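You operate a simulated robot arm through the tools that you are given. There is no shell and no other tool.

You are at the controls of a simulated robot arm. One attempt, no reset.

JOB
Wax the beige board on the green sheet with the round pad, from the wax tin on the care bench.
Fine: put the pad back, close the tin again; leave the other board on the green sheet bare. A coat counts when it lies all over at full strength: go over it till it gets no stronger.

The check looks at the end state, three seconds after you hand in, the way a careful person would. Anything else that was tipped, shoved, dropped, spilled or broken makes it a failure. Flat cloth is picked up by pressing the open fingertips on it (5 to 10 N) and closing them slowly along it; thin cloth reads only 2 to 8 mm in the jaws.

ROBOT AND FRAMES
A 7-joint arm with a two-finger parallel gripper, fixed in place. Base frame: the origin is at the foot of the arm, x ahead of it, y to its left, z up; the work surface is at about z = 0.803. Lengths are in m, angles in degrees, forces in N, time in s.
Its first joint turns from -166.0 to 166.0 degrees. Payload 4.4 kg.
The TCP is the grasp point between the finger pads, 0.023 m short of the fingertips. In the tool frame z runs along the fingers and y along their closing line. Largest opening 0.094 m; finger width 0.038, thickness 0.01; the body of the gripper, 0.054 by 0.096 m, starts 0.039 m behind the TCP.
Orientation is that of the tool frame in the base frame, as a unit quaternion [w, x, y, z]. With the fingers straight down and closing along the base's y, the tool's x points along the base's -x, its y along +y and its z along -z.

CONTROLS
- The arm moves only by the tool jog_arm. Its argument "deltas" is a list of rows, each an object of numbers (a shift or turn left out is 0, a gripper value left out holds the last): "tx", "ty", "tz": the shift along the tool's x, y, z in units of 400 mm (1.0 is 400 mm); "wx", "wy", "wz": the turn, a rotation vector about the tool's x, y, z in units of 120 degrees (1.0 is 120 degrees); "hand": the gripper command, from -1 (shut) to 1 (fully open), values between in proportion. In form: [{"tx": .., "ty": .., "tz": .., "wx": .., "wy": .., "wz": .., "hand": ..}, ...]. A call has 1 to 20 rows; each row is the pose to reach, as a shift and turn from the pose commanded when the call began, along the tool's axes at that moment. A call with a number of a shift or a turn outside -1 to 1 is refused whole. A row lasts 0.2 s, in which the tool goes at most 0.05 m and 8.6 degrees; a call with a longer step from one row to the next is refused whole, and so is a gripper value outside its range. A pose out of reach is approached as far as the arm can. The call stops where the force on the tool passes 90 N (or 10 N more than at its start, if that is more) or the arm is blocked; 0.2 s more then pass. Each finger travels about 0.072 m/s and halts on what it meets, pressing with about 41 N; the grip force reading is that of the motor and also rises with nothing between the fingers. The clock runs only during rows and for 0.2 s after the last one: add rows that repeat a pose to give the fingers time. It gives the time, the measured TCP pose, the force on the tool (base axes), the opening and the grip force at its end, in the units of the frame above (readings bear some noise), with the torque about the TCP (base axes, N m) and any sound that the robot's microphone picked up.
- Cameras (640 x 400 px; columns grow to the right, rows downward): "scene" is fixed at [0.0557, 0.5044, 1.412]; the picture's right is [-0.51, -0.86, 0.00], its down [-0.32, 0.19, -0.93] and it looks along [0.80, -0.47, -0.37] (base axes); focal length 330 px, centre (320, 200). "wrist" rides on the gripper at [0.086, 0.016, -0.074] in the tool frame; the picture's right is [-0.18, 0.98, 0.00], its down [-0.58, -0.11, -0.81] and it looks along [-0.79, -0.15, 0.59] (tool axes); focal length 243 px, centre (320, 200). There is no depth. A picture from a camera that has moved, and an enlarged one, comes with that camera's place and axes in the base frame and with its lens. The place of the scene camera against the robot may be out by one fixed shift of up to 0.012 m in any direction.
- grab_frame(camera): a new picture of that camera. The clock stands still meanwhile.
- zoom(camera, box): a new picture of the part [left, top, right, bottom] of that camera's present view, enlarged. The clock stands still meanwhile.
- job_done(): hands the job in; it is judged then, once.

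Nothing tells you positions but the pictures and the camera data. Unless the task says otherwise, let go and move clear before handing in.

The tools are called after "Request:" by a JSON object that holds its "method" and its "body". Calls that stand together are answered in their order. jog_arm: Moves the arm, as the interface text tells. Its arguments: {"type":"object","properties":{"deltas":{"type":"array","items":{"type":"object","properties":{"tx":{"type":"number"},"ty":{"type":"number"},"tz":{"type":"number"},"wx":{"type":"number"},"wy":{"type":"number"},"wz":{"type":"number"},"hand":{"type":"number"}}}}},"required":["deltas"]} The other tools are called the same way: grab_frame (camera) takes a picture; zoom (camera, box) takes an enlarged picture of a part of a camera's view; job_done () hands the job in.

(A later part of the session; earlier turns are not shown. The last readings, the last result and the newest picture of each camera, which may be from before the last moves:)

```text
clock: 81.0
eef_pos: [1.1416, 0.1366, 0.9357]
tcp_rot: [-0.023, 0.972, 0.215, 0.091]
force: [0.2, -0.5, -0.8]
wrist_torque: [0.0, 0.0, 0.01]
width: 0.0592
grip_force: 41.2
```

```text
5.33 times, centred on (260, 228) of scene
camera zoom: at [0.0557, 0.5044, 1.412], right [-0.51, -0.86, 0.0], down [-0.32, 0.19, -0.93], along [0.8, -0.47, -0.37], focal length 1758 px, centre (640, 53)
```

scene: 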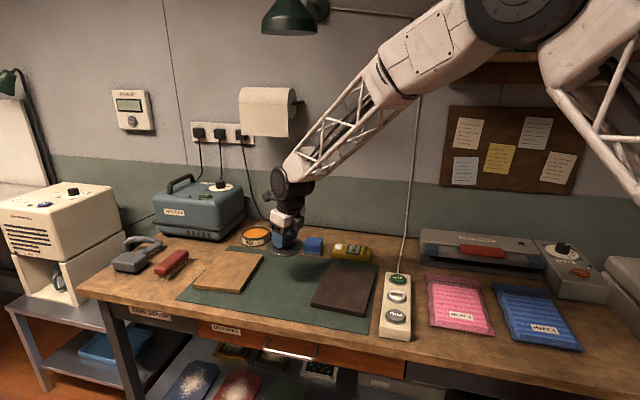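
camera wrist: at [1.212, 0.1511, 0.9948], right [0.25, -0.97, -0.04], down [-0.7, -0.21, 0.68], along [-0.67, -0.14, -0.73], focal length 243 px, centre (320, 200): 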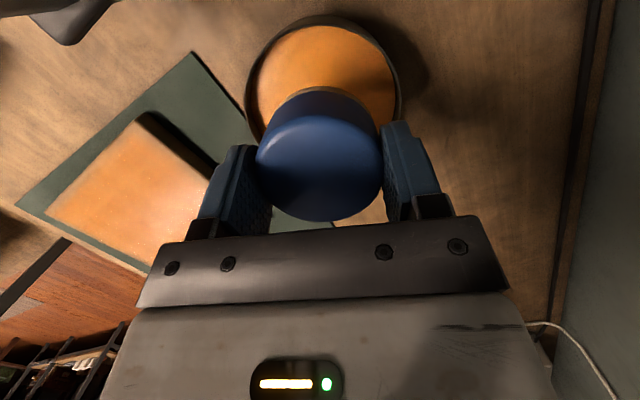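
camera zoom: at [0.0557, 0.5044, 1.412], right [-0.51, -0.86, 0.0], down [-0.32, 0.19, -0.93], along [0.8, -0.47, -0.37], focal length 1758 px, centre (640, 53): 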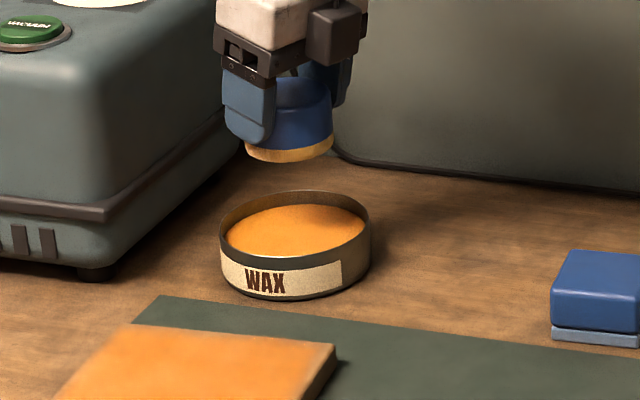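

Request:
{"method": "jog_arm", "body": {"deltas": [{"tx": -0.0117, "tz": 0.0614}, {"tx": -0.0234, "tz": 0.1228}, {"tx": -0.0328, "tz": 0.172}, {"tx": -0.0335, "tz": 0.176}, {"tx": -0.0335, "tz": 0.176}]}}

Request:
{"method": "jog_arm", "body": {"deltas": [{"tx": -0.0004, "tz": 0.002}, {"tx": -0.0004, "tz": 0.002}]}}

Request:
{"method": "zoom", "body": {"camera": "scene", "box": [200, 190, 320, 265]}}

```text
clock: 82.2
eef_pos: [1.1411, 0.1363, 0.8654]
tcp_rot: [-0.023, 0.972, 0.216, 0.093]
force: [-1.9, -0.4, 11.5]
wrist_torque: [0.03, 0.03, -0.04]
width: 0.0596
grip_force: 41.0
```

```text
clock: 82.8
eef_pos: [1.1413, 0.1368, 0.8648]
tcp_rot: [-0.023, 0.972, 0.215, 0.093]
force: [8.1, 4.7, 23.4]
wrist_torque: [0.3, -0.22, -0.02]
width: 0.0592
grip_force: 41.1
```

```text
5.33 times, centred on (260, 228) of scene
camera zoom: at [0.0557, 0.5044, 1.412], right [-0.51, -0.86, 0.0], down [-0.32, 0.19, -0.93], along [0.8, -0.47, -0.37], focal length 1758 px, centre (640, 53)
```

zoom: 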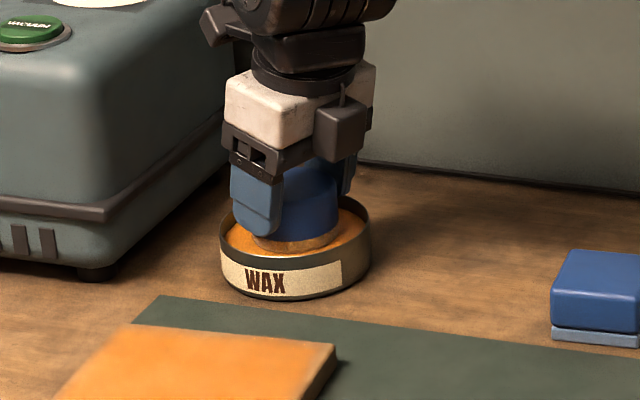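

Request:
{"method": "jog_arm", "body": {"deltas": [{"tx": 0.0117, "tz": -0.0614}, {"tx": 0.0234, "tz": -0.1228}, {"tx": 0.0327, "tz": -0.172}, {"tx": 0.0281, "ty": -0.074, "tz": -0.147, "wx": 0.0047, "wz": -0.0246}, {"tx": 0.0235, "ty": -0.148, "tz": -0.122, "wx": 0.0094, "wz": -0.0491}, {"tx": 0.0189, "ty": -0.222, "tz": -0.097, "wx": 0.014, "wz": -0.0737}, {"tx": 0.0143, "ty": -0.296, "tz": -0.072, "wx": 0.0187, "wz": -0.0982}, {"tx": 0.0097, "ty": -0.37, "tz": -0.047, "wx": 0.0234, "wy": -0.0007, "wz": -0.1228}]}}

Request:
{"method": "jog_arm", "body": {"deltas": [{"tx": -0.0047, "tz": 0.0246}, {"tx": -0.0093, "tz": 0.0491}, {"tx": -0.0115, "tz": 0.06}]}}

```text
clock: 84.6
eef_pos: [1.0792, 0.2698, 0.8849]
tcp_rot: [-0.034, 0.935, 0.341, 0.088]
force: [0.6, 0.3, -0.7]
wrist_torque: [-0.02, -0.01, 0.01]
width: 0.0594
grip_force: 40.9
```

```text
clock: 85.4
eef_pos: [1.0801, 0.2697, 0.861]
tcp_rot: [-0.034, 0.935, 0.341, 0.088]
force: [-2.7, 0.4, 6.7]
wrist_torque: [-0.04, 0.14, -0.01]
width: 0.0594
grip_force: 40.5
```

Request:
{"method": "jog_arm", "body": {"deltas": [{"tx": -0.0002, "tz": 0.0012}, {"tx": -0.0098, "ty": -0.0658, "tz": -0.0006}, {"tx": -0.0194, "ty": -0.1316, "tz": -0.0024}, {"tx": -0.029, "ty": -0.1974, "tz": -0.0042}, {"tx": -0.0386, "ty": -0.2632, "tz": -0.006}, {"tx": -0.0482, "ty": -0.329, "tz": -0.0078}, {"tx": -0.0578, "ty": -0.3948, "tz": -0.0096}, {"tx": -0.0674, "ty": -0.4606, "tz": -0.0114}]}}

Request:
{"method": "zoom", "body": {"camera": "scene", "box": [170, 220, 290, 300]}}

Request:
{"method": "grab_frame", "body": {"camera": "wrist"}}

```text
clock: 87.2
eef_pos: [0.9413, 0.3941, 0.8597]
tcp_rot: [-0.035, 0.935, 0.341, 0.089]
force: [10.5, -3.9, 27.8]
wrist_torque: [-0.3, -0.57, 0.01]
width: 0.0593
grip_force: 41.3
```

```text
5.00 times, centred on (230, 260) of scene
camera zoom: at [0.0557, 0.5044, 1.412], right [-0.51, -0.86, 0.0], down [-0.32, 0.19, -0.93], along [0.8, -0.47, -0.37], focal length 1648 px, centre (770, -100)
```

zoom: 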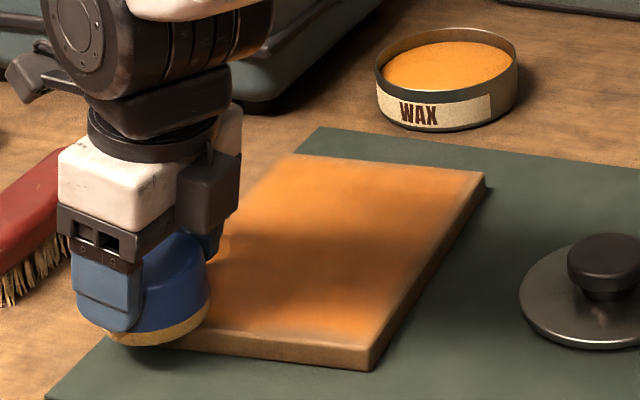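

```text
taken
camera wrist: at [1.0044, 0.4258, 0.9486], right [0.49, -0.87, -0.04], down [-0.62, -0.38, 0.68], along [-0.61, -0.31, -0.73], focal length 243 px, centre (320, 200)
```

wrist: 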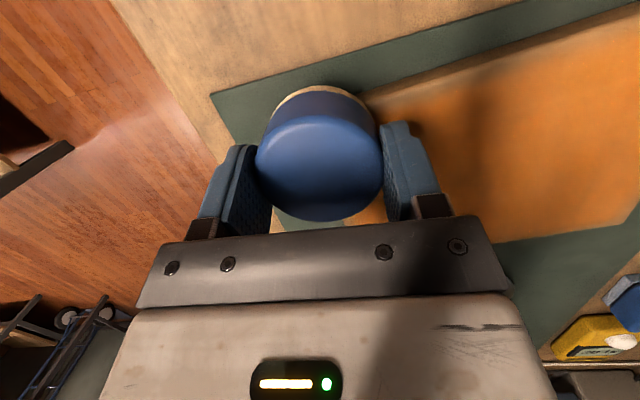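

Request:
{"method": "jog_arm", "body": {"deltas": [{"tx": 0.0004, "tz": -0.002}, {"tx": -0.0638, "ty": 0.0097, "tz": -0.014}, {"tx": -0.128, "ty": 0.0194, "tz": -0.026}, {"tx": -0.1922, "ty": 0.029, "tz": -0.038}, {"tx": -0.2564, "ty": 0.0387, "tz": -0.05}, {"tx": -0.3206, "ty": 0.0484, "tz": -0.062}]}}

Request:
{"method": "zoom", "body": {"camera": "scene", "box": [170, 220, 290, 300]}}

Request:
{"method": "grab_frame", "body": {"camera": "wrist"}}

```text
clock: 88.6
eef_pos: [0.8529, 0.2945, 0.8605]
tcp_rot: [-0.035, 0.935, 0.34, 0.089]
force: [5.4, 7.5, 22.7]
wrist_torque: [0.57, -0.41, 0.05]
width: 0.0592
grip_force: 41.2
```

```text
5.00 times, centred on (230, 260) of scene
camera zoom: at [0.0557, 0.5044, 1.412], right [-0.51, -0.86, 0.0], down [-0.32, 0.19, -0.93], along [0.8, -0.47, -0.37], focal length 1648 px, centre (770, -100)
```

zoom: 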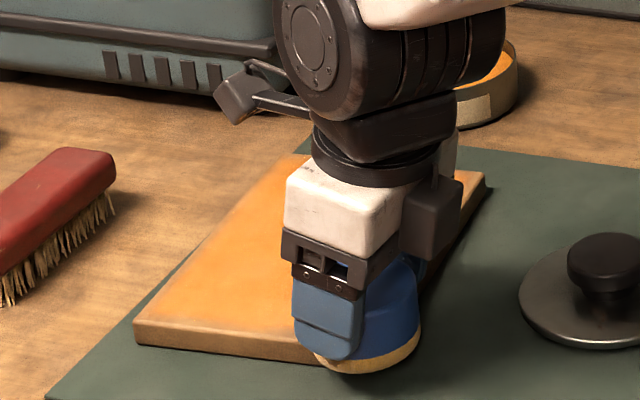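

```text
taken
camera wrist: at [0.9162, 0.3264, 0.9484], right [0.49, -0.87, -0.04], down [-0.62, -0.39, 0.68], along [-0.61, -0.31, -0.73], focal length 243 px, centre (320, 200)
```

wrist: 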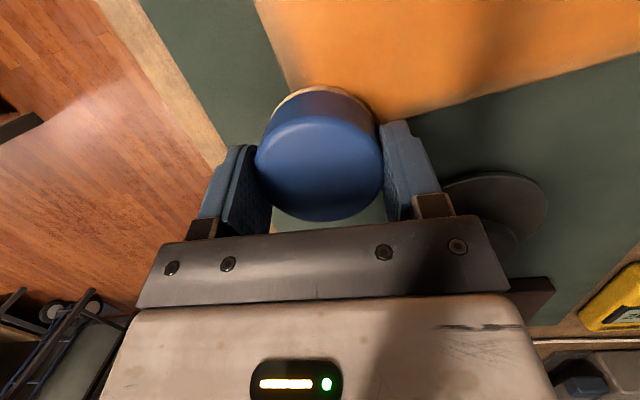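

Request:
{"method": "jog_arm", "body": {"deltas": [{"tx": 0.0002, "tz": -0.0012}, {"tx": 0.0098, "ty": 0.0658, "tz": 0.0006}, {"tx": 0.0194, "ty": 0.1316, "tz": 0.0024}, {"tx": 0.029, "ty": 0.1974, "tz": 0.0042}, {"tx": 0.0386, "ty": 0.2632, "tz": 0.006}, {"tx": 0.0482, "ty": 0.329, "tz": 0.0078}, {"tx": 0.0578, "ty": 0.3948, "tz": 0.0096}, {"tx": 0.0674, "ty": 0.4606, "tz": 0.0114}]}}

Request:
{"method": "zoom", "body": {"camera": "scene", "box": [170, 220, 290, 300]}}

Request:
{"method": "grab_frame", "body": {"camera": "wrist"}}

```text
clock: 90.4
eef_pos: [0.9935, 0.171, 0.8579]
tcp_rot: [-0.035, 0.935, 0.341, 0.088]
force: [-8.8, 7.5, 32.2]
wrist_torque: [0.61, 0.32, 0.07]
width: 0.0592
grip_force: 40.9
```

```text
5.00 times, centred on (230, 260) of scene
camera zoom: at [0.0557, 0.5044, 1.412], right [-0.51, -0.86, 0.0], down [-0.32, 0.19, -0.93], along [0.8, -0.47, -0.37], focal length 1648 px, centre (770, -100)
```

zoom: 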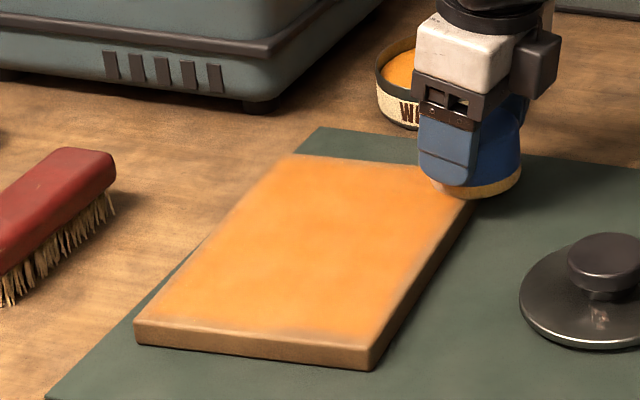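

```text
taken
camera wrist: at [1.0566, 0.2045, 0.9478], right [0.49, -0.87, -0.04], down [-0.62, -0.38, 0.68], along [-0.61, -0.31, -0.73], focal length 243 px, centre (320, 200)
```

wrist: 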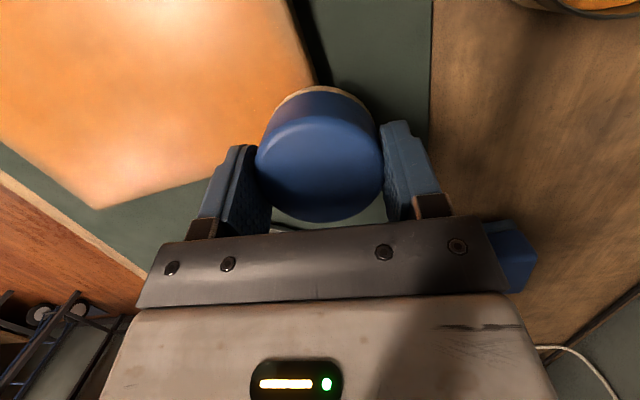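

Request:
{"method": "zoom", "body": {"camera": "scene", "box": [190, 265, 260, 300]}}

Request:
{"method": "zoom", "body": {"camera": "wrist", "box": [0, 0, 340, 212]}}

```text
9.14 times, centred on (225, 282) of scene
camera zoom: at [0.0557, 0.5044, 1.412], right [-0.51, -0.86, 0.0], down [-0.32, 0.19, -0.93], along [0.8, -0.47, -0.37], focal length 3014 px, centre (1189, -554)
```

zoom: 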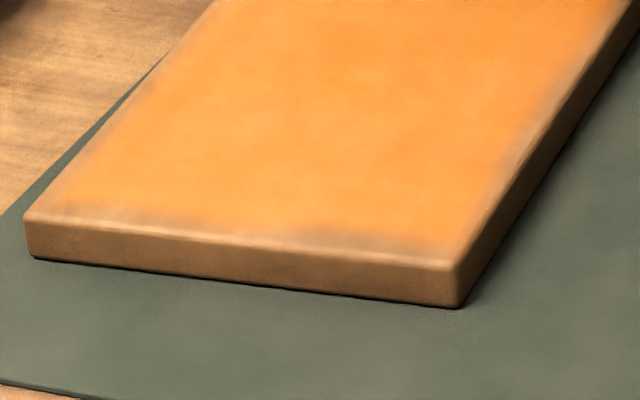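

```text
1.88 times, centred on (170, 106) of wrist
camera zoom: at [1.0566, 0.2045, 0.9478], right [0.49, -0.87, -0.04], down [-0.62, -0.38, 0.68], along [-0.61, -0.31, -0.73], focal length 457 px, centre (602, 377)
```

zoom: 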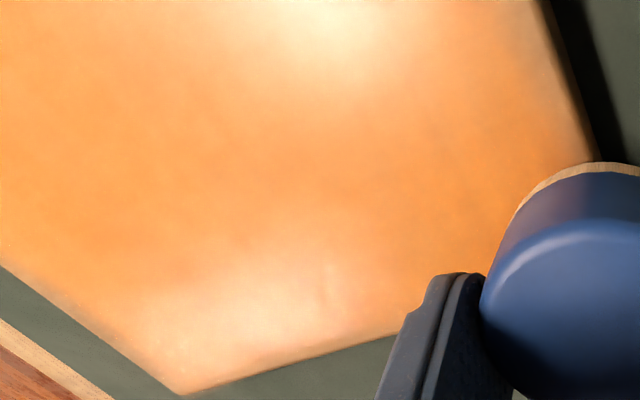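

Edge strips need more rubbing time. The corners where I paused are fully coated, so I'll go slowly along the edges.

Request:
{"method": "jog_arm", "body": {"deltas": [{"tx": 0.0006, "tz": -0.0029}, {"tx": -0.0042, "ty": -0.0329, "tz": -0.0037}, {"tx": -0.009, "ty": -0.0657, "tz": -0.0045}, {"tx": -0.0138, "ty": -0.0986, "tz": -0.0053}, {"tx": -0.0186, "ty": -0.1314, "tz": -0.0061}, {"tx": -0.0234, "ty": -0.1643, "tz": -0.007}, {"tx": -0.0282, "ty": -0.1971, "tz": -0.0078}, {"tx": -0.033, "ty": -0.23, "tz": -0.0086}, {"tx": -0.0378, "ty": -0.2628, "tz": -0.0094}, {"tx": -0.0426, "ty": -0.2957, "tz": -0.0102}, {"tx": -0.0475, "ty": -0.3285, "tz": -0.011}, {"tx": -0.0523, "ty": -0.3614, "tz": -0.0118}, {"tx": -0.0571, "ty": -0.3942, "tz": -0.0127}, {"tx": -0.0619, "ty": -0.4271, "tz": -0.0135}, {"tx": -0.0667, "ty": -0.4599, "tz": -0.0143}]}}

Request:
{"method": "grab_frame", "body": {"camera": "wrist"}}

```text
clock: 93.6
eef_pos: [0.8515, 0.2953, 0.8613]
tcp_rot: [-0.035, 0.936, 0.34, 0.088]
force: [-0.8, 0.4, -1.3]
wrist_torque: [0.01, 0.03, 0.02]
width: 0.0592
grip_force: 40.7
```

```text
taken
camera wrist: at [0.9153, 0.3279, 0.9493], right [0.49, -0.87, -0.04], down [-0.62, -0.38, 0.68], along [-0.61, -0.31, -0.73], focal length 243 px, centre (320, 200)
```

wrist: 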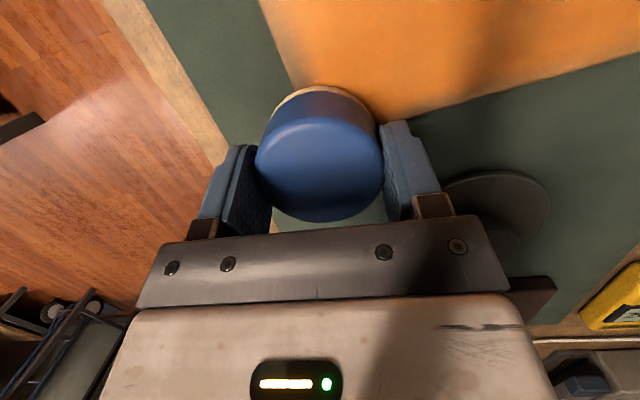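

Request:
{"method": "jog_arm", "body": {"deltas": [{"tx": -0.0005, "tz": 0.0025}, {"tx": -0.0005, "tz": 0.0025}]}}

```text
clock: 94.2
eef_pos: [0.8515, 0.2946, 0.8607]
tcp_rot: [-0.036, 0.935, 0.341, 0.088]
force: [-2.1, 0.1, 3.0]
wrist_torque: [-0.06, 0.01, 0.0]
width: 0.0593
grip_force: 41.2
```

Request:
{"method": "jog_arm", "body": {"deltas": [{"tx": -0.0003, "tz": 0.0017}, {"tx": 0.0289, "ty": -0.0044, "tz": 0.0072}, {"tx": 0.058, "ty": -0.0088, "tz": 0.0127}, {"tx": 0.0872, "ty": -0.0132, "tz": 0.0183}, {"tx": 0.1163, "ty": -0.0176, "tz": 0.0238}, {"tx": 0.1455, "ty": -0.022, "tz": 0.0293}, {"tx": 0.1747, "ty": -0.0264, "tz": 0.0348}, {"tx": 0.1455, "ty": -0.022, "tz": 0.0293}, {"tx": 0.1163, "ty": -0.0176, "tz": 0.0238}, {"tx": 0.0872, "ty": -0.0132, "tz": 0.0183}, {"tx": 0.058, "ty": -0.0088, "tz": 0.0127}]}}

Request:
{"method": "zoom", "body": {"camera": "scene", "box": [190, 250, 260, 300]}}

Request:
{"method": "grab_frame", "body": {"camera": "wrist"}}

```text
clock: 96.6
eef_pos: [0.8678, 0.3117, 0.8589]
tcp_rot: [-0.036, 0.935, 0.341, 0.089]
force: [3.9, 3.6, 14.4]
wrist_torque: [0.05, -0.36, 0.03]
width: 0.0593
grip_force: 41.3
```

```text
8.00 times, centred on (225, 275) of scene
camera zoom: at [0.0557, 0.5044, 1.412], right [-0.51, -0.86, 0.0], down [-0.32, 0.19, -0.93], along [0.8, -0.47, -0.37], focal length 2637 px, centre (1080, -400)
```

zoom: 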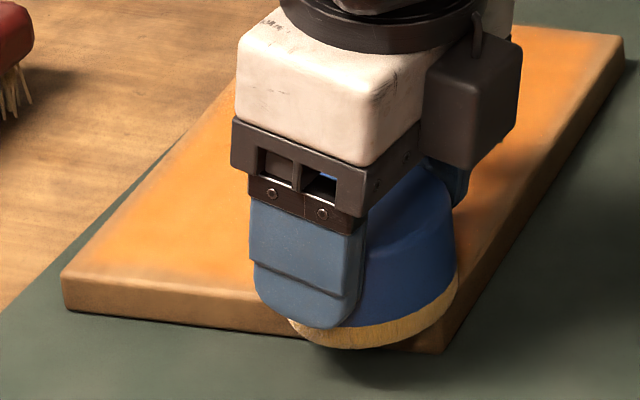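

```text
taken
camera wrist: at [0.9326, 0.3445, 0.9478], right [0.49, -0.87, -0.04], down [-0.62, -0.38, 0.68], along [-0.61, -0.31, -0.73], focal length 243 px, centre (320, 200)
```

wrist: 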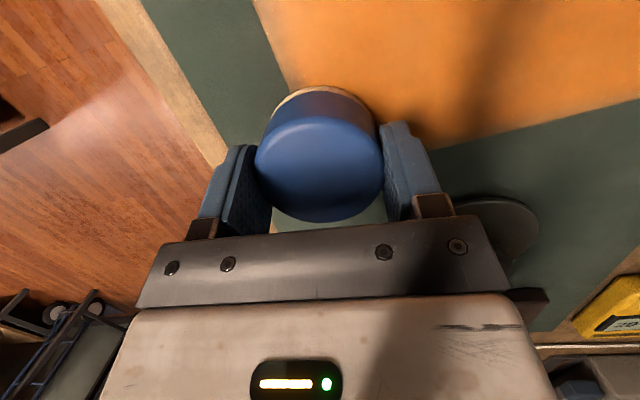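

Request:
{"method": "jog_arm", "body": {"deltas": [{"tx": 0.0302, "ty": -0.0046, "tz": 0.0057}, {"tx": 0.0605, "ty": -0.0091, "tz": 0.0114}, {"tx": 0.0907, "ty": -0.0137, "tz": 0.0172}, {"tx": 0.121, "ty": -0.0182, "tz": 0.0229}, {"tx": 0.1512, "ty": -0.0228, "tz": 0.0286}, {"tx": 0.1814, "ty": -0.0274, "tz": 0.0343}, {"tx": 0.2117, "ty": -0.0319, "tz": 0.04}, {"tx": 0.2419, "ty": -0.0365, "tz": 0.0458}, {"tx": 0.2722, "ty": -0.041, "tz": 0.0515}]}}

Request:
{"method": "zoom", "body": {"camera": "scene", "box": [190, 250, 260, 300]}}

```text
clock: 98.6
eef_pos: [0.9407, 0.3957, 0.8594]
tcp_rot: [-0.034, 0.935, 0.341, 0.088]
force: [-2.8, -3.3, 9.6]
wrist_torque: [-0.22, 0.23, 0.01]
width: 0.0591
grip_force: 41.7
```

```text
8.00 times, centred on (225, 275) of scene
camera zoom: at [0.0557, 0.5044, 1.412], right [-0.51, -0.86, 0.0], down [-0.32, 0.19, -0.93], along [0.8, -0.47, -0.37], focal length 2637 px, centre (1080, -400)
```

zoom: 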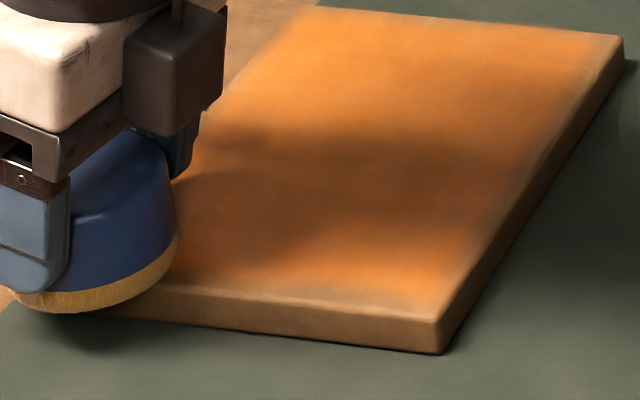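

Request:
{"method": "jog_arm", "body": {"deltas": [{"tx": 0.0234, "tz": -0.1228}, {"tx": 0.0467, "tz": -0.2455}, {"tx": 0.0334, "ty": 0.1016, "tz": -0.2622}, {"tx": 0.0201, "ty": 0.2032, "tz": -0.2788}, {"tx": 0.0068, "ty": 0.3047, "tz": -0.2955}]}}

Request:
{"method": "grab_frame", "body": {"camera": "wrist"}}

Request:
{"method": "zoom", "body": {"camera": "scene", "box": [190, 245, 270, 300]}}

```text
clock: 99.8
eef_pos: [1.0032, 0.2904, 0.9773]
tcp_rot: [-0.035, 0.935, 0.341, 0.088]
force: [1.0, -0.8, -1.8]
wrist_torque: [0.02, 0.0, 0.05]
width: 0.0592
grip_force: 40.6
```

```text
taken
camera wrist: at [1.0685, 0.3233, 1.0669], right [0.49, -0.87, -0.04], down [-0.62, -0.39, 0.68], along [-0.61, -0.31, -0.73], focal length 243 px, centre (320, 200)
```

wrist: 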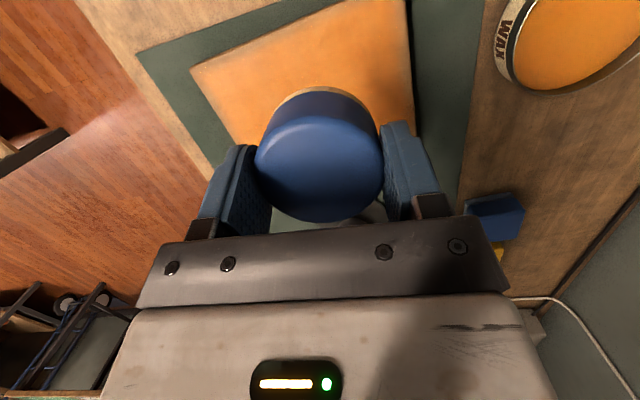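

```text
7.27 times, centred on (230, 272) of scene
camera zoom: at [0.0557, 0.5044, 1.412], right [-0.51, -0.86, 0.0], down [-0.32, 0.19, -0.93], along [0.8, -0.47, -0.37], focal length 2398 px, centre (974, -327)
```

zoom: 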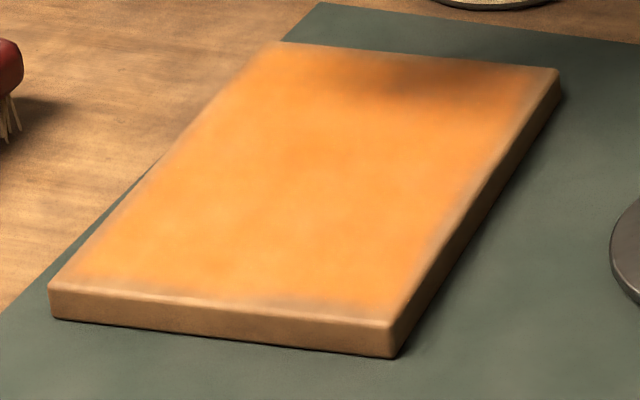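

Request:
{"method": "zoom", "body": {"camera": "wrist", "box": [170, 0, 430, 150]}}

Request:
{"method": "zoom", "body": {"camera": "wrist", "box": [180, 40, 280, 150]}}

Request:
{"method": "zoom", "body": {"camera": "scene", "box": [193, 275, 253, 298]}}

```text
2.46 times, centred on (300, 75) of wrist
camera zoom: at [1.0685, 0.3233, 1.0669], right [0.49, -0.87, -0.04], down [-0.62, -0.39, 0.68], along [-0.61, -0.31, -0.73], focal length 597 px, centre (369, 508)
```

zoom: 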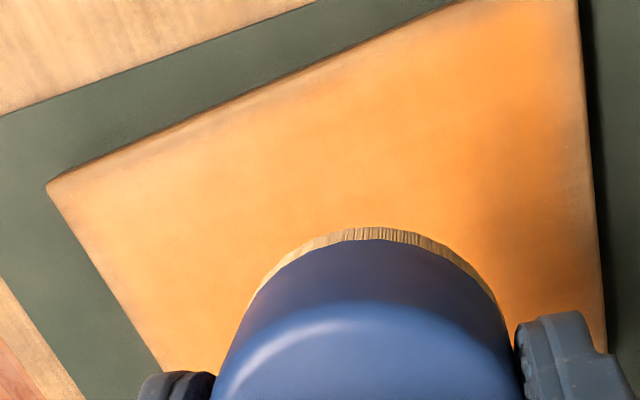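

```text
3.64 times, centred on (230, 95) of wrist
camera zoom: at [1.0685, 0.3233, 1.0669], right [0.49, -0.87, -0.04], down [-0.62, -0.39, 0.68], along [-0.61, -0.31, -0.73], focal length 882 px, centre (647, 582)
```

zoom: 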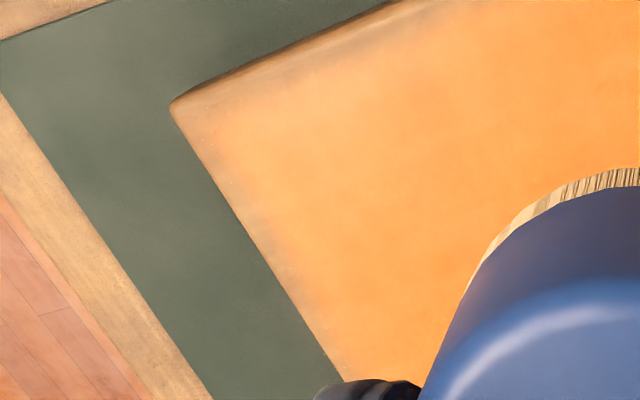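

```text
10.67 times, centred on (223, 286) of scene
camera zoom: at [0.0557, 0.5044, 1.412], right [-0.51, -0.86, 0.0], down [-0.32, 0.19, -0.93], along [0.8, -0.47, -0.37], focal length 3516 px, centre (1355, -723)
```

zoom: 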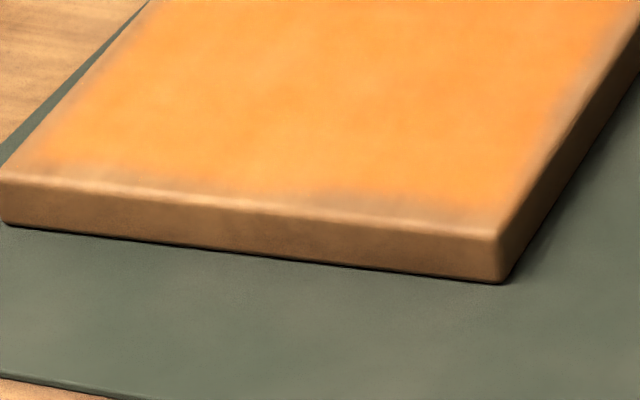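

Request:
{"method": "zoom", "body": {"camera": "scene", "box": [205, 190, 275, 240]}}

```text
8.00 times, centred on (240, 215) of scene
camera zoom: at [0.0557, 0.5044, 1.412], right [-0.51, -0.86, 0.0], down [-0.32, 0.19, -0.93], along [0.8, -0.47, -0.37], focal length 2637 px, centre (960, 80)
```

zoom: 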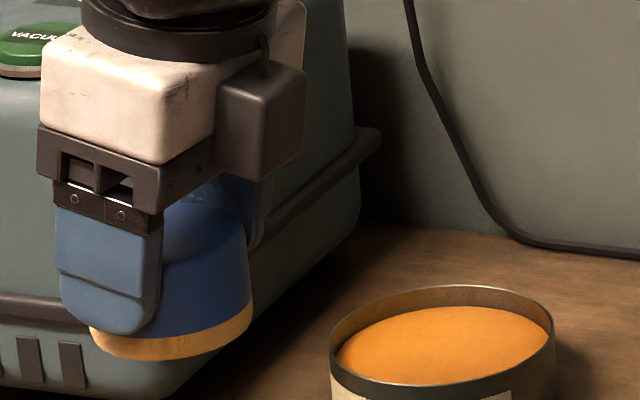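

Request:
{"method": "jog_arm", "body": {"deltas": [{"tx": -0.003, "ty": 0.0863, "tz": 0.03, "wx": -0.0039, "wz": 0.0205}, {"tx": -0.005, "ty": 0.1727, "tz": 0.059, "wx": -0.0078, "wz": 0.0409}, {"tx": -0.008, "ty": 0.259, "tz": 0.089, "wx": -0.0117, "wz": 0.0614}, {"tx": -0.011, "ty": 0.3453, "tz": 0.119, "wx": -0.0156, "wz": 0.0819}, {"tx": -0.013, "ty": 0.4317, "tz": 0.148, "wx": -0.0195, "wz": 0.1023}, {"tx": -0.016, "ty": 0.518, "tz": 0.178, "wx": -0.0234, "wy": 0.0007, "wz": 0.1228}]}}

Request:
{"method": "jog_arm", "body": {"deltas": [{"tx": -0.0047, "tz": 0.0246}, {"tx": -0.0093, "tz": 0.0491}, {"tx": -0.014, "tz": 0.0737}, {"tx": -0.0163, "tz": 0.086}, {"tx": -0.0177, "tz": 0.093}, {"tx": -0.0187, "tz": 0.099}, {"tx": -0.0187, "tz": 0.099}]}}

```text
clock: 101.2
eef_pos: [1.1456, 0.1362, 0.9045]
tcp_rot: [-0.023, 0.972, 0.215, 0.092]
force: [0.2, -0.5, -0.4]
wrist_torque: [0.03, 0.02, -0.01]
width: 0.0595
grip_force: 41.2
```

```text
clock: 102.8
eef_pos: [1.1439, 0.1354, 0.8656]
tcp_rot: [-0.023, 0.972, 0.216, 0.093]
force: [-0.9, 0.3, 11.8]
wrist_torque: [0.12, 0.28, -0.04]
width: 0.0594
grip_force: 40.4
```

Request:
{"method": "jog_arm", "body": {"deltas": [{}, {}, {"tx": 0.0117, "tz": -0.0614}, {"tx": 0.0234, "tz": -0.1228}, {"tx": 0.0327, "tz": -0.172}, {"tx": 0.0236, "ty": -0.0759, "tz": -0.1478, "wx": 0.0047, "wz": -0.0246}, {"tx": 0.0145, "ty": -0.1518, "tz": -0.1236, "wx": 0.0094, "wz": -0.0491}, {"tx": 0.0054, "ty": -0.2277, "tz": -0.0994, "wx": 0.014, "wz": -0.0737}, {"tx": -0.0037, "ty": -0.3036, "tz": -0.0752, "wx": 0.0187, "wz": -0.0982}, {"tx": -0.0128, "ty": -0.3795, "tz": -0.051, "wx": 0.0234, "wy": -0.0007, "wz": -0.1228}]}}

Request:
{"method": "jog_arm", "body": {"deltas": [{"tx": -0.0047, "tz": 0.0246, "wy": -0.01}, {"tx": -0.0093, "tz": 0.0491, "wy": -0.02}, {"tx": -0.0115, "tz": 0.06, "wy": -0.02}]}}

```text
clock: 105.0
eef_pos: [1.0718, 0.2709, 0.8844]
tcp_rot: [-0.035, 0.935, 0.341, 0.089]
force: [0.0, 0.2, -1.0]
wrist_torque: [-0.03, 0.01, -0.02]
width: 0.0593
grip_force: 40.9
```

```text
clock: 105.8
eef_pos: [1.073, 0.2695, 0.8593]
tcp_rot: [-0.028, 0.937, 0.342, 0.07]
force: [-2.0, 0.8, 9.6]
wrist_torque: [0.13, -0.05, 0.04]
width: 0.0593
grip_force: 40.9
```

Request:
{"method": "jog_arm", "body": {"deltas": [{"tx": -0.0047, "ty": -0.0328, "tz": -0.0006}, {"tx": -0.0094, "ty": -0.0656, "tz": -0.0011}, {"tx": -0.0142, "ty": -0.0983, "tz": -0.0017}, {"tx": -0.0189, "ty": -0.1311, "tz": -0.0023}, {"tx": -0.0236, "ty": -0.1639, "tz": -0.0029}, {"tx": -0.0283, "ty": -0.1967, "tz": -0.0034}, {"tx": -0.033, "ty": -0.2295, "tz": -0.004}, {"tx": -0.0378, "ty": -0.2622, "tz": -0.0046}, {"tx": -0.0425, "ty": -0.295, "tz": -0.0051}, {"tx": -0.0472, "ty": -0.3278, "tz": -0.0057}, {"tx": -0.0519, "ty": -0.3606, "tz": -0.0063}, {"tx": -0.0566, "ty": -0.3934, "tz": -0.0068}, {"tx": -0.0614, "ty": -0.4261, "tz": -0.0074}]}}

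Request:
{"method": "zoom", "body": {"camera": "scene", "box": [170, 220, 290, 300]}}

Request:
{"method": "grab_frame", "body": {"camera": "wrist"}}

```text
clock: 108.6
eef_pos: [0.943, 0.3855, 0.8595]
tcp_rot: [-0.028, 0.937, 0.341, 0.069]
force: [7.4, -4.0, 25.6]
wrist_torque: [-0.02, -0.85, -0.14]
width: 0.0594
grip_force: 40.2
```

```text
5.00 times, centred on (230, 260) of scene
camera zoom: at [0.0557, 0.5044, 1.412], right [-0.51, -0.86, 0.0], down [-0.32, 0.19, -0.93], along [0.8, -0.47, -0.37], focal length 1648 px, centre (770, -100)
```

zoom: 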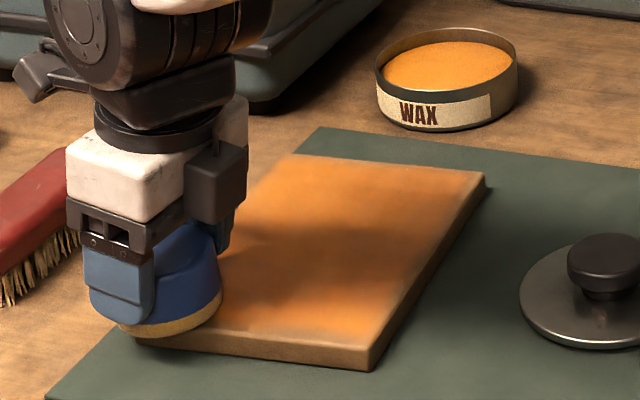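

```text
taken
camera wrist: at [1.0107, 0.4211, 0.9451], right [0.49, -0.87, -0.03], down [-0.6, -0.37, 0.71], along [-0.63, -0.33, -0.7], focal length 243 px, centre (320, 200)
```

wrist: 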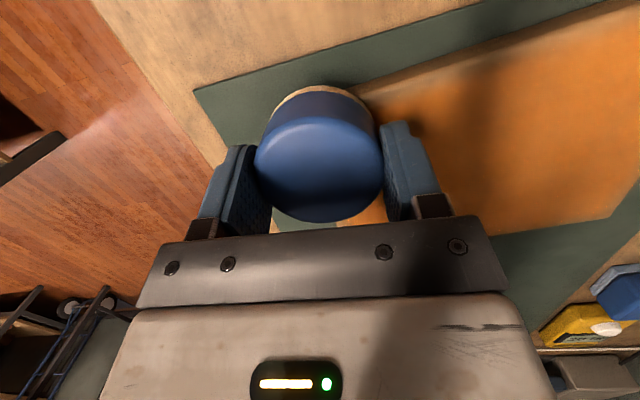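

Request:
{"method": "zoom", "body": {"camera": "wrist", "box": [340, 0, 640, 187]}}

```text
2.13 times, centred on (490, 94) of wrist
camera zoom: at [1.0107, 0.4211, 0.9451], right [0.49, -0.87, -0.03], down [-0.6, -0.37, 0.71], along [-0.63, -0.33, -0.7], focal length 518 px, centre (-43, 427)
```

zoom: 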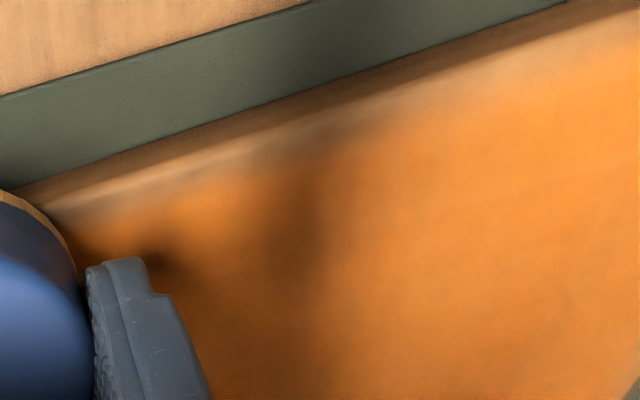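

Request:
{"method": "jog_arm", "body": {"deltas": [{"wx": -0.02}, {"tx": 0.0029, "ty": 0.0198, "wx": -0.02}, {"wx": -0.02}, {"tx": -0.0029, "ty": -0.0198, "wx": -0.02}, {"wx": -0.02}, {"tx": 0.0029, "ty": 0.0198, "wx": -0.02}, {"wx": -0.02}, {"tx": -0.0029, "ty": -0.0198, "wx": -0.02}, {"wx": -0.02}, {"tx": 0.0029, "ty": 0.0198, "wx": -0.02}, {"wx": -0.02}, {"tx": -0.0029, "ty": -0.0198, "wx": -0.02}, {"wx": -0.02}]}}

```text
clock: 111.4
eef_pos: [0.9437, 0.3848, 0.8586]
tcp_rot: [-0.009, 0.937, 0.341, 0.076]
force: [-3.9, 4.4, 13.0]
wrist_torque: [0.49, 0.09, 0.08]
width: 0.0594
grip_force: 41.6
```

Request:
{"method": "jog_arm", "body": {"deltas": [{"tx": 0.02, "tz": -0.12}, {"tx": 0.045, "tz": -0.24}, {"tx": 0.055, "ty": 0.1, "tz": -0.28}, {"tx": 0.065, "ty": 0.2, "tz": -0.29}, {"tx": 0.075, "ty": 0.3, "tz": -0.3}]}}

Request:
{"method": "grab_frame", "body": {"camera": "wrist"}}

Request:
{"method": "zoom", "body": {"camera": "scene", "box": [190, 245, 270, 300]}}

```text
clock: 112.6
eef_pos: [1.0278, 0.3026, 0.9855]
tcp_rot: [-0.008, 0.938, 0.339, 0.076]
force: [0.3, -0.6, -1.0]
wrist_torque: [0.0, -0.01, -0.03]
width: 0.0594
grip_force: 40.8
```

```text
taken
camera wrist: at [1.0925, 0.3401, 1.0725], right [0.49, -0.87, 0.01], down [-0.62, -0.34, 0.71], along [-0.61, -0.35, -0.71], focal length 243 px, centre (320, 200)
```

wrist: 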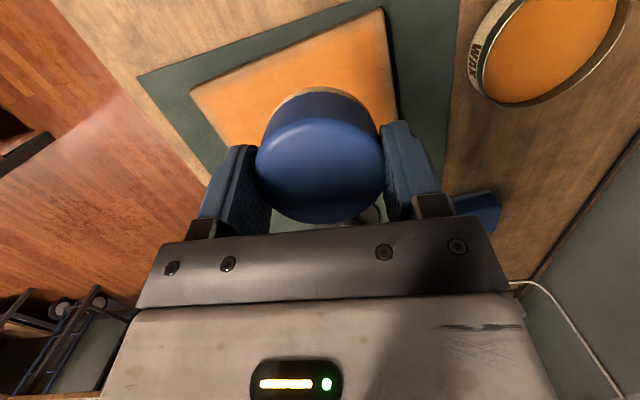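

```text
7.27 times, centred on (230, 272) of scene
camera zoom: at [0.0557, 0.5044, 1.412], right [-0.51, -0.86, 0.0], down [-0.32, 0.19, -0.93], along [0.8, -0.47, -0.37], focal length 2398 px, centre (974, -327)
```

zoom: 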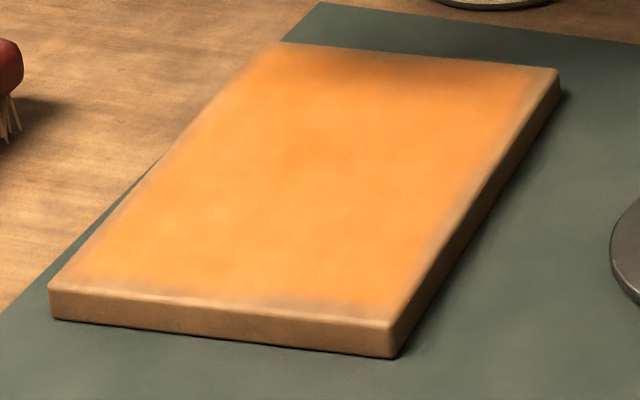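

Request:
{"method": "zoom", "body": {"camera": "wrist", "box": [170, 0, 430, 150]}}

Request:
{"method": "zoom", "body": {"camera": "wrist", "box": [180, 50, 260, 150]}}

Request:
{"method": "zoom", "body": {"camera": "scene", "box": [193, 275, 253, 298]}}

```text
2.46 times, centred on (300, 75) of wrist
camera zoom: at [1.0925, 0.3401, 1.0725], right [0.49, -0.87, 0.01], down [-0.62, -0.34, 0.71], along [-0.61, -0.35, -0.71], focal length 597 px, centre (369, 508)
```

zoom: 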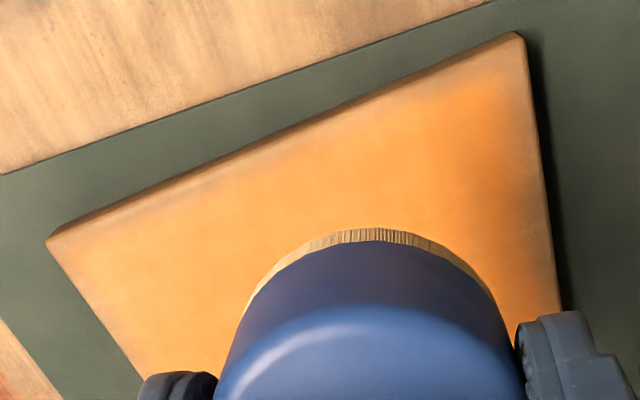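

```text
4.00 times, centred on (220, 100) of wrist
camera zoom: at [1.0925, 0.3401, 1.0725], right [0.49, -0.87, 0.01], down [-0.62, -0.34, 0.71], along [-0.61, -0.35, -0.71], focal length 970 px, centre (720, 600)
```

zoom: 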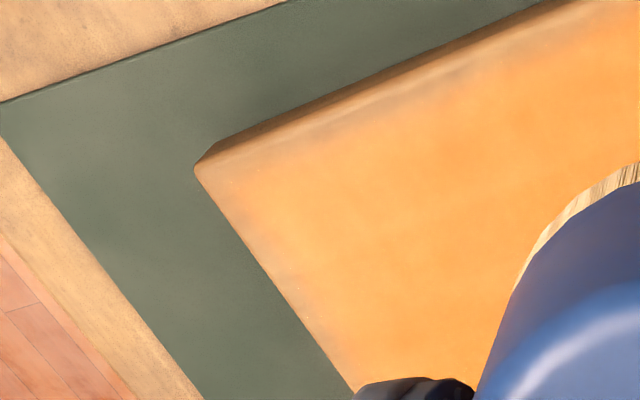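

```text
10.67 times, centred on (223, 286) of scene
camera zoom: at [0.0557, 0.5044, 1.412], right [-0.51, -0.86, 0.0], down [-0.32, 0.19, -0.93], along [0.8, -0.47, -0.37], focal length 3516 px, centre (1355, -723)
```

zoom: 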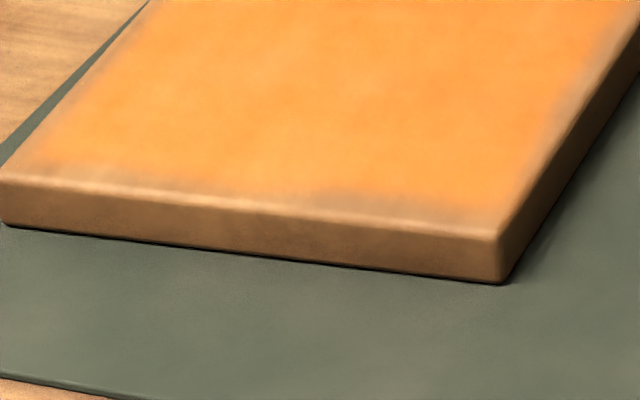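

Pressure readings suggest the pad leaned slightly away from the near and left edges. With a small counter-tilt (already applied), I'll redo the near edge starting at the B corner.

Request:
{"method": "jog_arm", "body": {"deltas": [{"tx": -0.0606, "ty": -0.0448, "tz": 0.0359}, {"tx": -0.1211, "ty": -0.0896, "tz": 0.0718}, {"tx": -0.1817, "ty": -0.1344, "tz": 0.1078}, {"tx": -0.2423, "ty": -0.1791, "tz": 0.1437}, {"tx": -0.3028, "ty": -0.2239, "tz": 0.1796}, {"tx": -0.3634, "ty": -0.2687, "tz": 0.2155}]}}

Request:
{"method": "jog_arm", "body": {"deltas": [{"tx": -0.0019, "ty": -0.0004, "tz": 0.0124}, {"tx": -0.0037, "ty": -0.0009, "tz": 0.0247}, {"tx": -0.0052, "ty": -0.0013, "tz": 0.0346}, {"tx": -0.0059, "ty": -0.0014, "tz": 0.0396}]}}

```text
clock: 114.0
eef_pos: [0.8581, 0.2986, 0.8756]
tcp_rot: [-0.008, 0.937, 0.34, 0.076]
force: [0.7, 0.1, -0.4]
wrist_torque: [-0.03, 0.02, -0.02]
width: 0.0596
grip_force: 41.0
```

```text
clock: 115.0
eef_pos: [0.8589, 0.2992, 0.8585]
tcp_rot: [-0.008, 0.937, 0.34, 0.075]
force: [-0.2, -0.6, 2.6]
wrist_torque: [0.04, 0.0, 0.01]
width: 0.0597
grip_force: 40.6
```

Request:
{"method": "jog_arm", "body": {"deltas": [{"tx": -0.0003, "tz": 0.0019}, {"tx": 0.0291, "ty": -0.0045, "tz": 0.0061}, {"tx": 0.0584, "ty": -0.0091, "tz": 0.0104}, {"tx": 0.0878, "ty": -0.0136, "tz": 0.0146}, {"tx": 0.1171, "ty": -0.0182, "tz": 0.0189}, {"tx": 0.1465, "ty": -0.0227, "tz": 0.0231}, {"tx": 0.1759, "ty": -0.0272, "tz": 0.0273}, {"tx": 0.2052, "ty": -0.0318, "tz": 0.0316}, {"tx": 0.2346, "ty": -0.0363, "tz": 0.0358}, {"tx": 0.2639, "ty": -0.0409, "tz": 0.0401}, {"tx": 0.2933, "ty": -0.0454, "tz": 0.0443}]}}

Request:
{"method": "zoom", "body": {"camera": "scene", "box": [190, 245, 270, 300]}}

```text
clock: 117.4
eef_pos: [0.9409, 0.3901, 0.8594]
tcp_rot: [-0.008, 0.938, 0.339, 0.076]
force: [-1.1, 0.0, 3.5]
wrist_torque: [0.02, 0.03, -0.03]
width: 0.0594
grip_force: 41.5
```

```text
7.27 times, centred on (230, 272) of scene
camera zoom: at [0.0557, 0.5044, 1.412], right [-0.51, -0.86, 0.0], down [-0.32, 0.19, -0.93], along [0.8, -0.47, -0.37], focal length 2398 px, centre (974, -327)
```

zoom: 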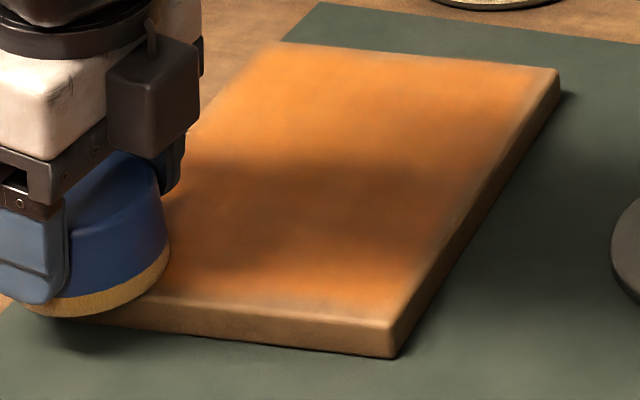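

The counter-tilt is filling the near edge. One more slow pass back at slightly higher pressure.

Request:
{"method": "jog_arm", "body": {"deltas": [{"tx": -0.0002, "tz": 0.0015}, {"tx": -0.0296, "ty": 0.0045, "tz": -0.0025}, {"tx": -0.0589, "ty": 0.0091, "tz": -0.0065}, {"tx": -0.0883, "ty": 0.0136, "tz": -0.0105}, {"tx": -0.1176, "ty": 0.0182, "tz": -0.0145}, {"tx": -0.147, "ty": 0.0227, "tz": -0.0185}, {"tx": -0.1763, "ty": 0.0272, "tz": -0.0225}, {"tx": -0.2057, "ty": 0.0318, "tz": -0.0265}, {"tx": -0.235, "ty": 0.0363, "tz": -0.0305}, {"tx": -0.2644, "ty": 0.0409, "tz": -0.0345}, {"tx": -0.2937, "ty": 0.0454, "tz": -0.0385}]}}

Request:
{"method": "grab_frame", "body": {"camera": "wrist"}}

```text
clock: 119.8
eef_pos: [0.8596, 0.2999, 0.8574]
tcp_rot: [-0.009, 0.937, 0.34, 0.076]
force: [6.7, 5.2, 20.6]
wrist_torque: [0.76, -0.55, -0.06]
width: 0.0595
grip_force: 40.9
```

```text
taken
camera wrist: at [0.9243, 0.3375, 0.9441], right [0.49, -0.87, 0.01], down [-0.62, -0.34, 0.71], along [-0.61, -0.35, -0.71], focal length 243 px, centre (320, 200)
```

wrist: 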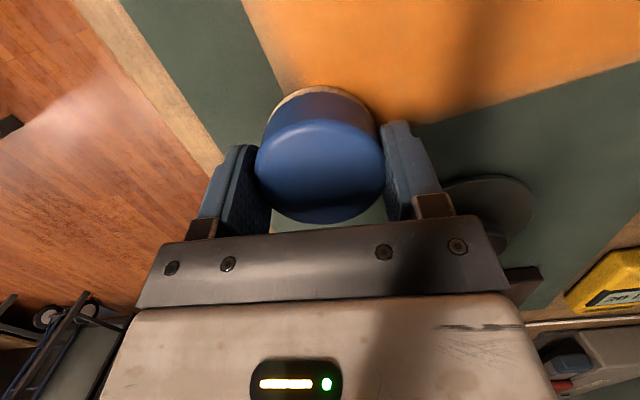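

Request:
{"method": "jog_arm", "body": {"deltas": [{"tx": 0.0003, "tz": -0.0018}, {"tx": 0.0003, "tz": -0.0018, "wx": 0.005, "wy": 0.03}]}}

```text
clock: 120.4
eef_pos: [0.8589, 0.2992, 0.857]
tcp_rot: [-0.023, 0.935, 0.339, 0.102]
force: [-6.0, -5.4, 18.7]
wrist_torque: [-0.38, 0.38, 0.03]
width: 0.0596
grip_force: 41.6
```

Request:
{"method": "jog_arm", "body": {"deltas": [{"tx": 0.0002, "tz": -0.001}, {"tx": 0.0047, "ty": 0.0314, "tz": 0.0008}, {"tx": 0.0093, "ty": 0.0628, "tz": 0.0026}, {"tx": 0.0138, "ty": 0.0943, "tz": 0.0044}, {"tx": 0.0184, "ty": 0.1257, "tz": 0.0062}, {"tx": 0.0229, "ty": 0.1571, "tz": 0.008}, {"tx": 0.0274, "ty": 0.1885, "tz": 0.0098}, {"tx": 0.032, "ty": 0.2199, "tz": 0.0116}, {"tx": 0.0365, "ty": 0.2514, "tz": 0.0134}, {"tx": 0.0411, "ty": 0.2828, "tz": 0.0152}, {"tx": 0.0456, "ty": 0.3142, "tz": 0.017}, {"tx": 0.0501, "ty": 0.3456, "tz": 0.0188}, {"tx": 0.0547, "ty": 0.377, "tz": 0.0206}, {"tx": 0.0592, "ty": 0.4085, "tz": 0.0224}, {"tx": 0.0638, "ty": 0.4399, "tz": 0.0242}]}}

Request:
{"method": "zoom", "body": {"camera": "scene", "box": [190, 245, 270, 300]}}

Request:
{"method": "zoom", "body": {"camera": "wrist", "box": [0, 0, 340, 212]}}

```text
clock: 123.6
eef_pos: [0.9924, 0.1822, 0.8579]
tcp_rot: [-0.024, 0.935, 0.339, 0.104]
force: [-0.8, 1.4, 4.7]
wrist_torque: [0.12, 0.15, -0.02]
width: 0.0599
grip_force: 40.8
```

```text
7.27 times, centred on (230, 272) of scene
camera zoom: at [0.0557, 0.5044, 1.412], right [-0.51, -0.86, 0.0], down [-0.32, 0.19, -0.93], along [0.8, -0.47, -0.37], focal length 2398 px, centre (974, -327)
```

zoom: 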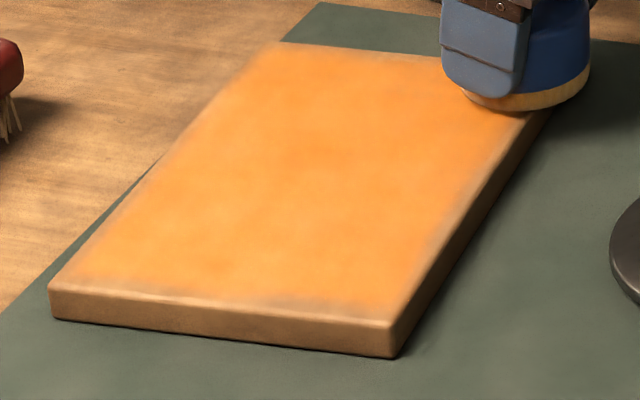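

```text
1.88 times, centred on (170, 106) of wrist
camera zoom: at [1.054, 0.2154, 0.9486], right [0.49, -0.87, -0.01], down [-0.65, -0.38, 0.66], along [-0.58, -0.32, -0.75], focal length 457 px, centre (602, 377)
```

zoom: 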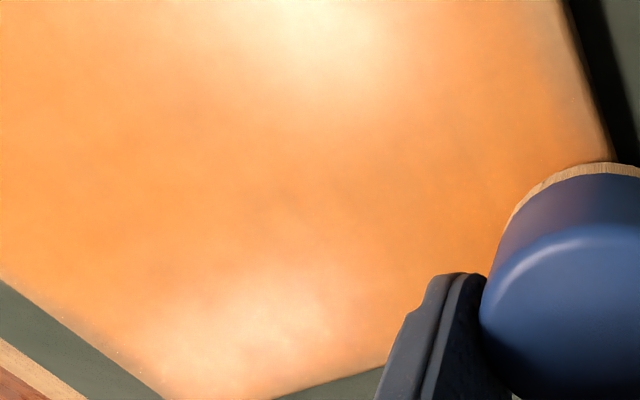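

Request:
{"method": "zoom", "body": {"camera": "scene", "box": [193, 275, 253, 298]}}

Request:
{"method": "zoom", "body": {"camera": "scene", "box": [218, 278, 246, 294]}}

Request:
{"method": "zoom", "body": {"camera": "scene", "box": [236, 252, 266, 292]}}

```text
10.67 times, centred on (223, 286) of scene
camera zoom: at [0.0557, 0.5044, 1.412], right [-0.51, -0.86, 0.0], down [-0.32, 0.19, -0.93], along [0.8, -0.47, -0.37], focal length 3516 px, centre (1355, -723)
```

zoom: 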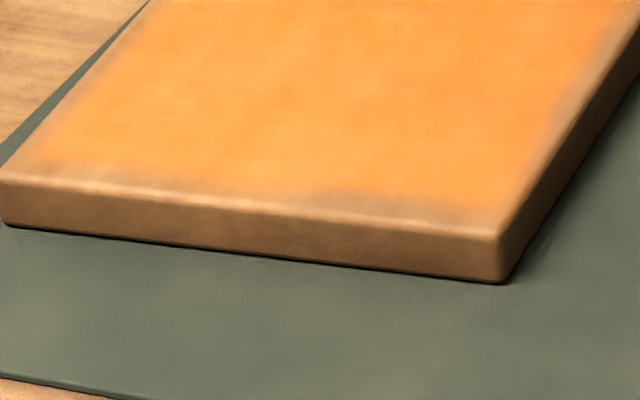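

```text
16.00 times, centred on (232, 286) of scene
camera zoom: at [0.0557, 0.5044, 1.412], right [-0.51, -0.86, 0.0], down [-0.32, 0.19, -0.93], along [0.8, -0.47, -0.37], focal length 5275 px, centre (1728, -1176)
```

zoom: 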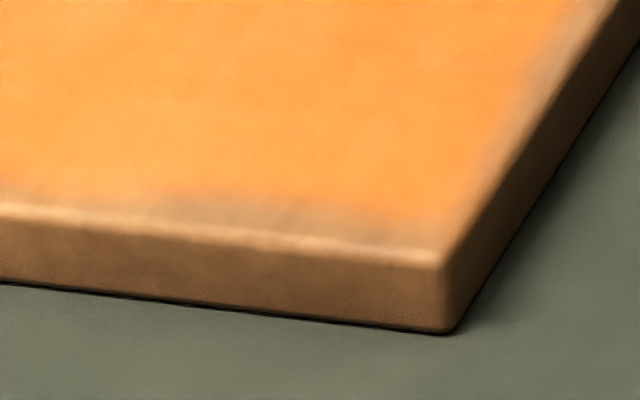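

```text
10.00 times, centred on (251, 272) of scene
camera zoom: at [0.0557, 0.5044, 1.412], right [-0.51, -0.86, 0.0], down [-0.32, 0.19, -0.93], along [0.8, -0.47, -0.37], focal length 3297 px, centre (1010, -520)
```

zoom: 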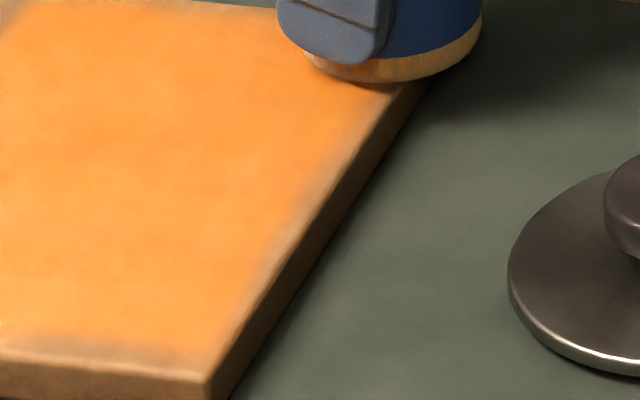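

Request:
{"method": "zoom", "body": {"camera": "scene", "box": [305, 275, 375, 319]}}

Request:
{"method": "zoom", "body": {"camera": "scene", "box": [305, 260, 345, 300]}}

```text
9.09 times, centred on (340, 297) of scene
camera zoom: at [0.0557, 0.5044, 1.412], right [-0.51, -0.86, 0.0], down [-0.32, 0.19, -0.93], along [0.8, -0.47, -0.37], focal length 2997 px, centre (138, -682)
```

zoom: 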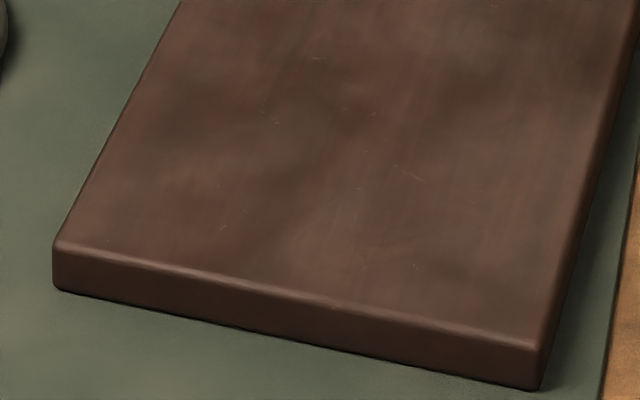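

```text
10.00 times, centred on (325, 280) of scene
camera zoom: at [0.0557, 0.5044, 1.412], right [-0.51, -0.86, 0.0], down [-0.32, 0.19, -0.93], along [0.8, -0.47, -0.37], focal length 3297 px, centre (270, -600)
```

zoom: 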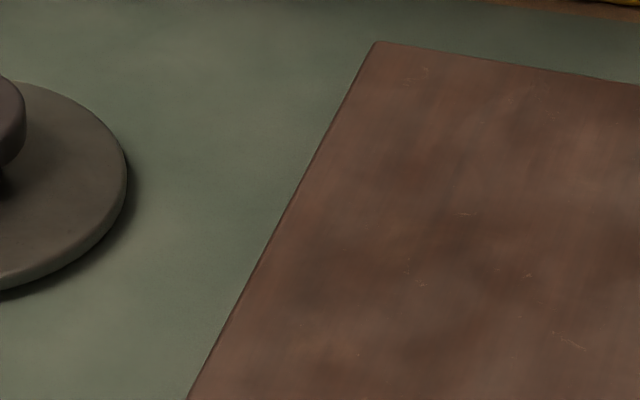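

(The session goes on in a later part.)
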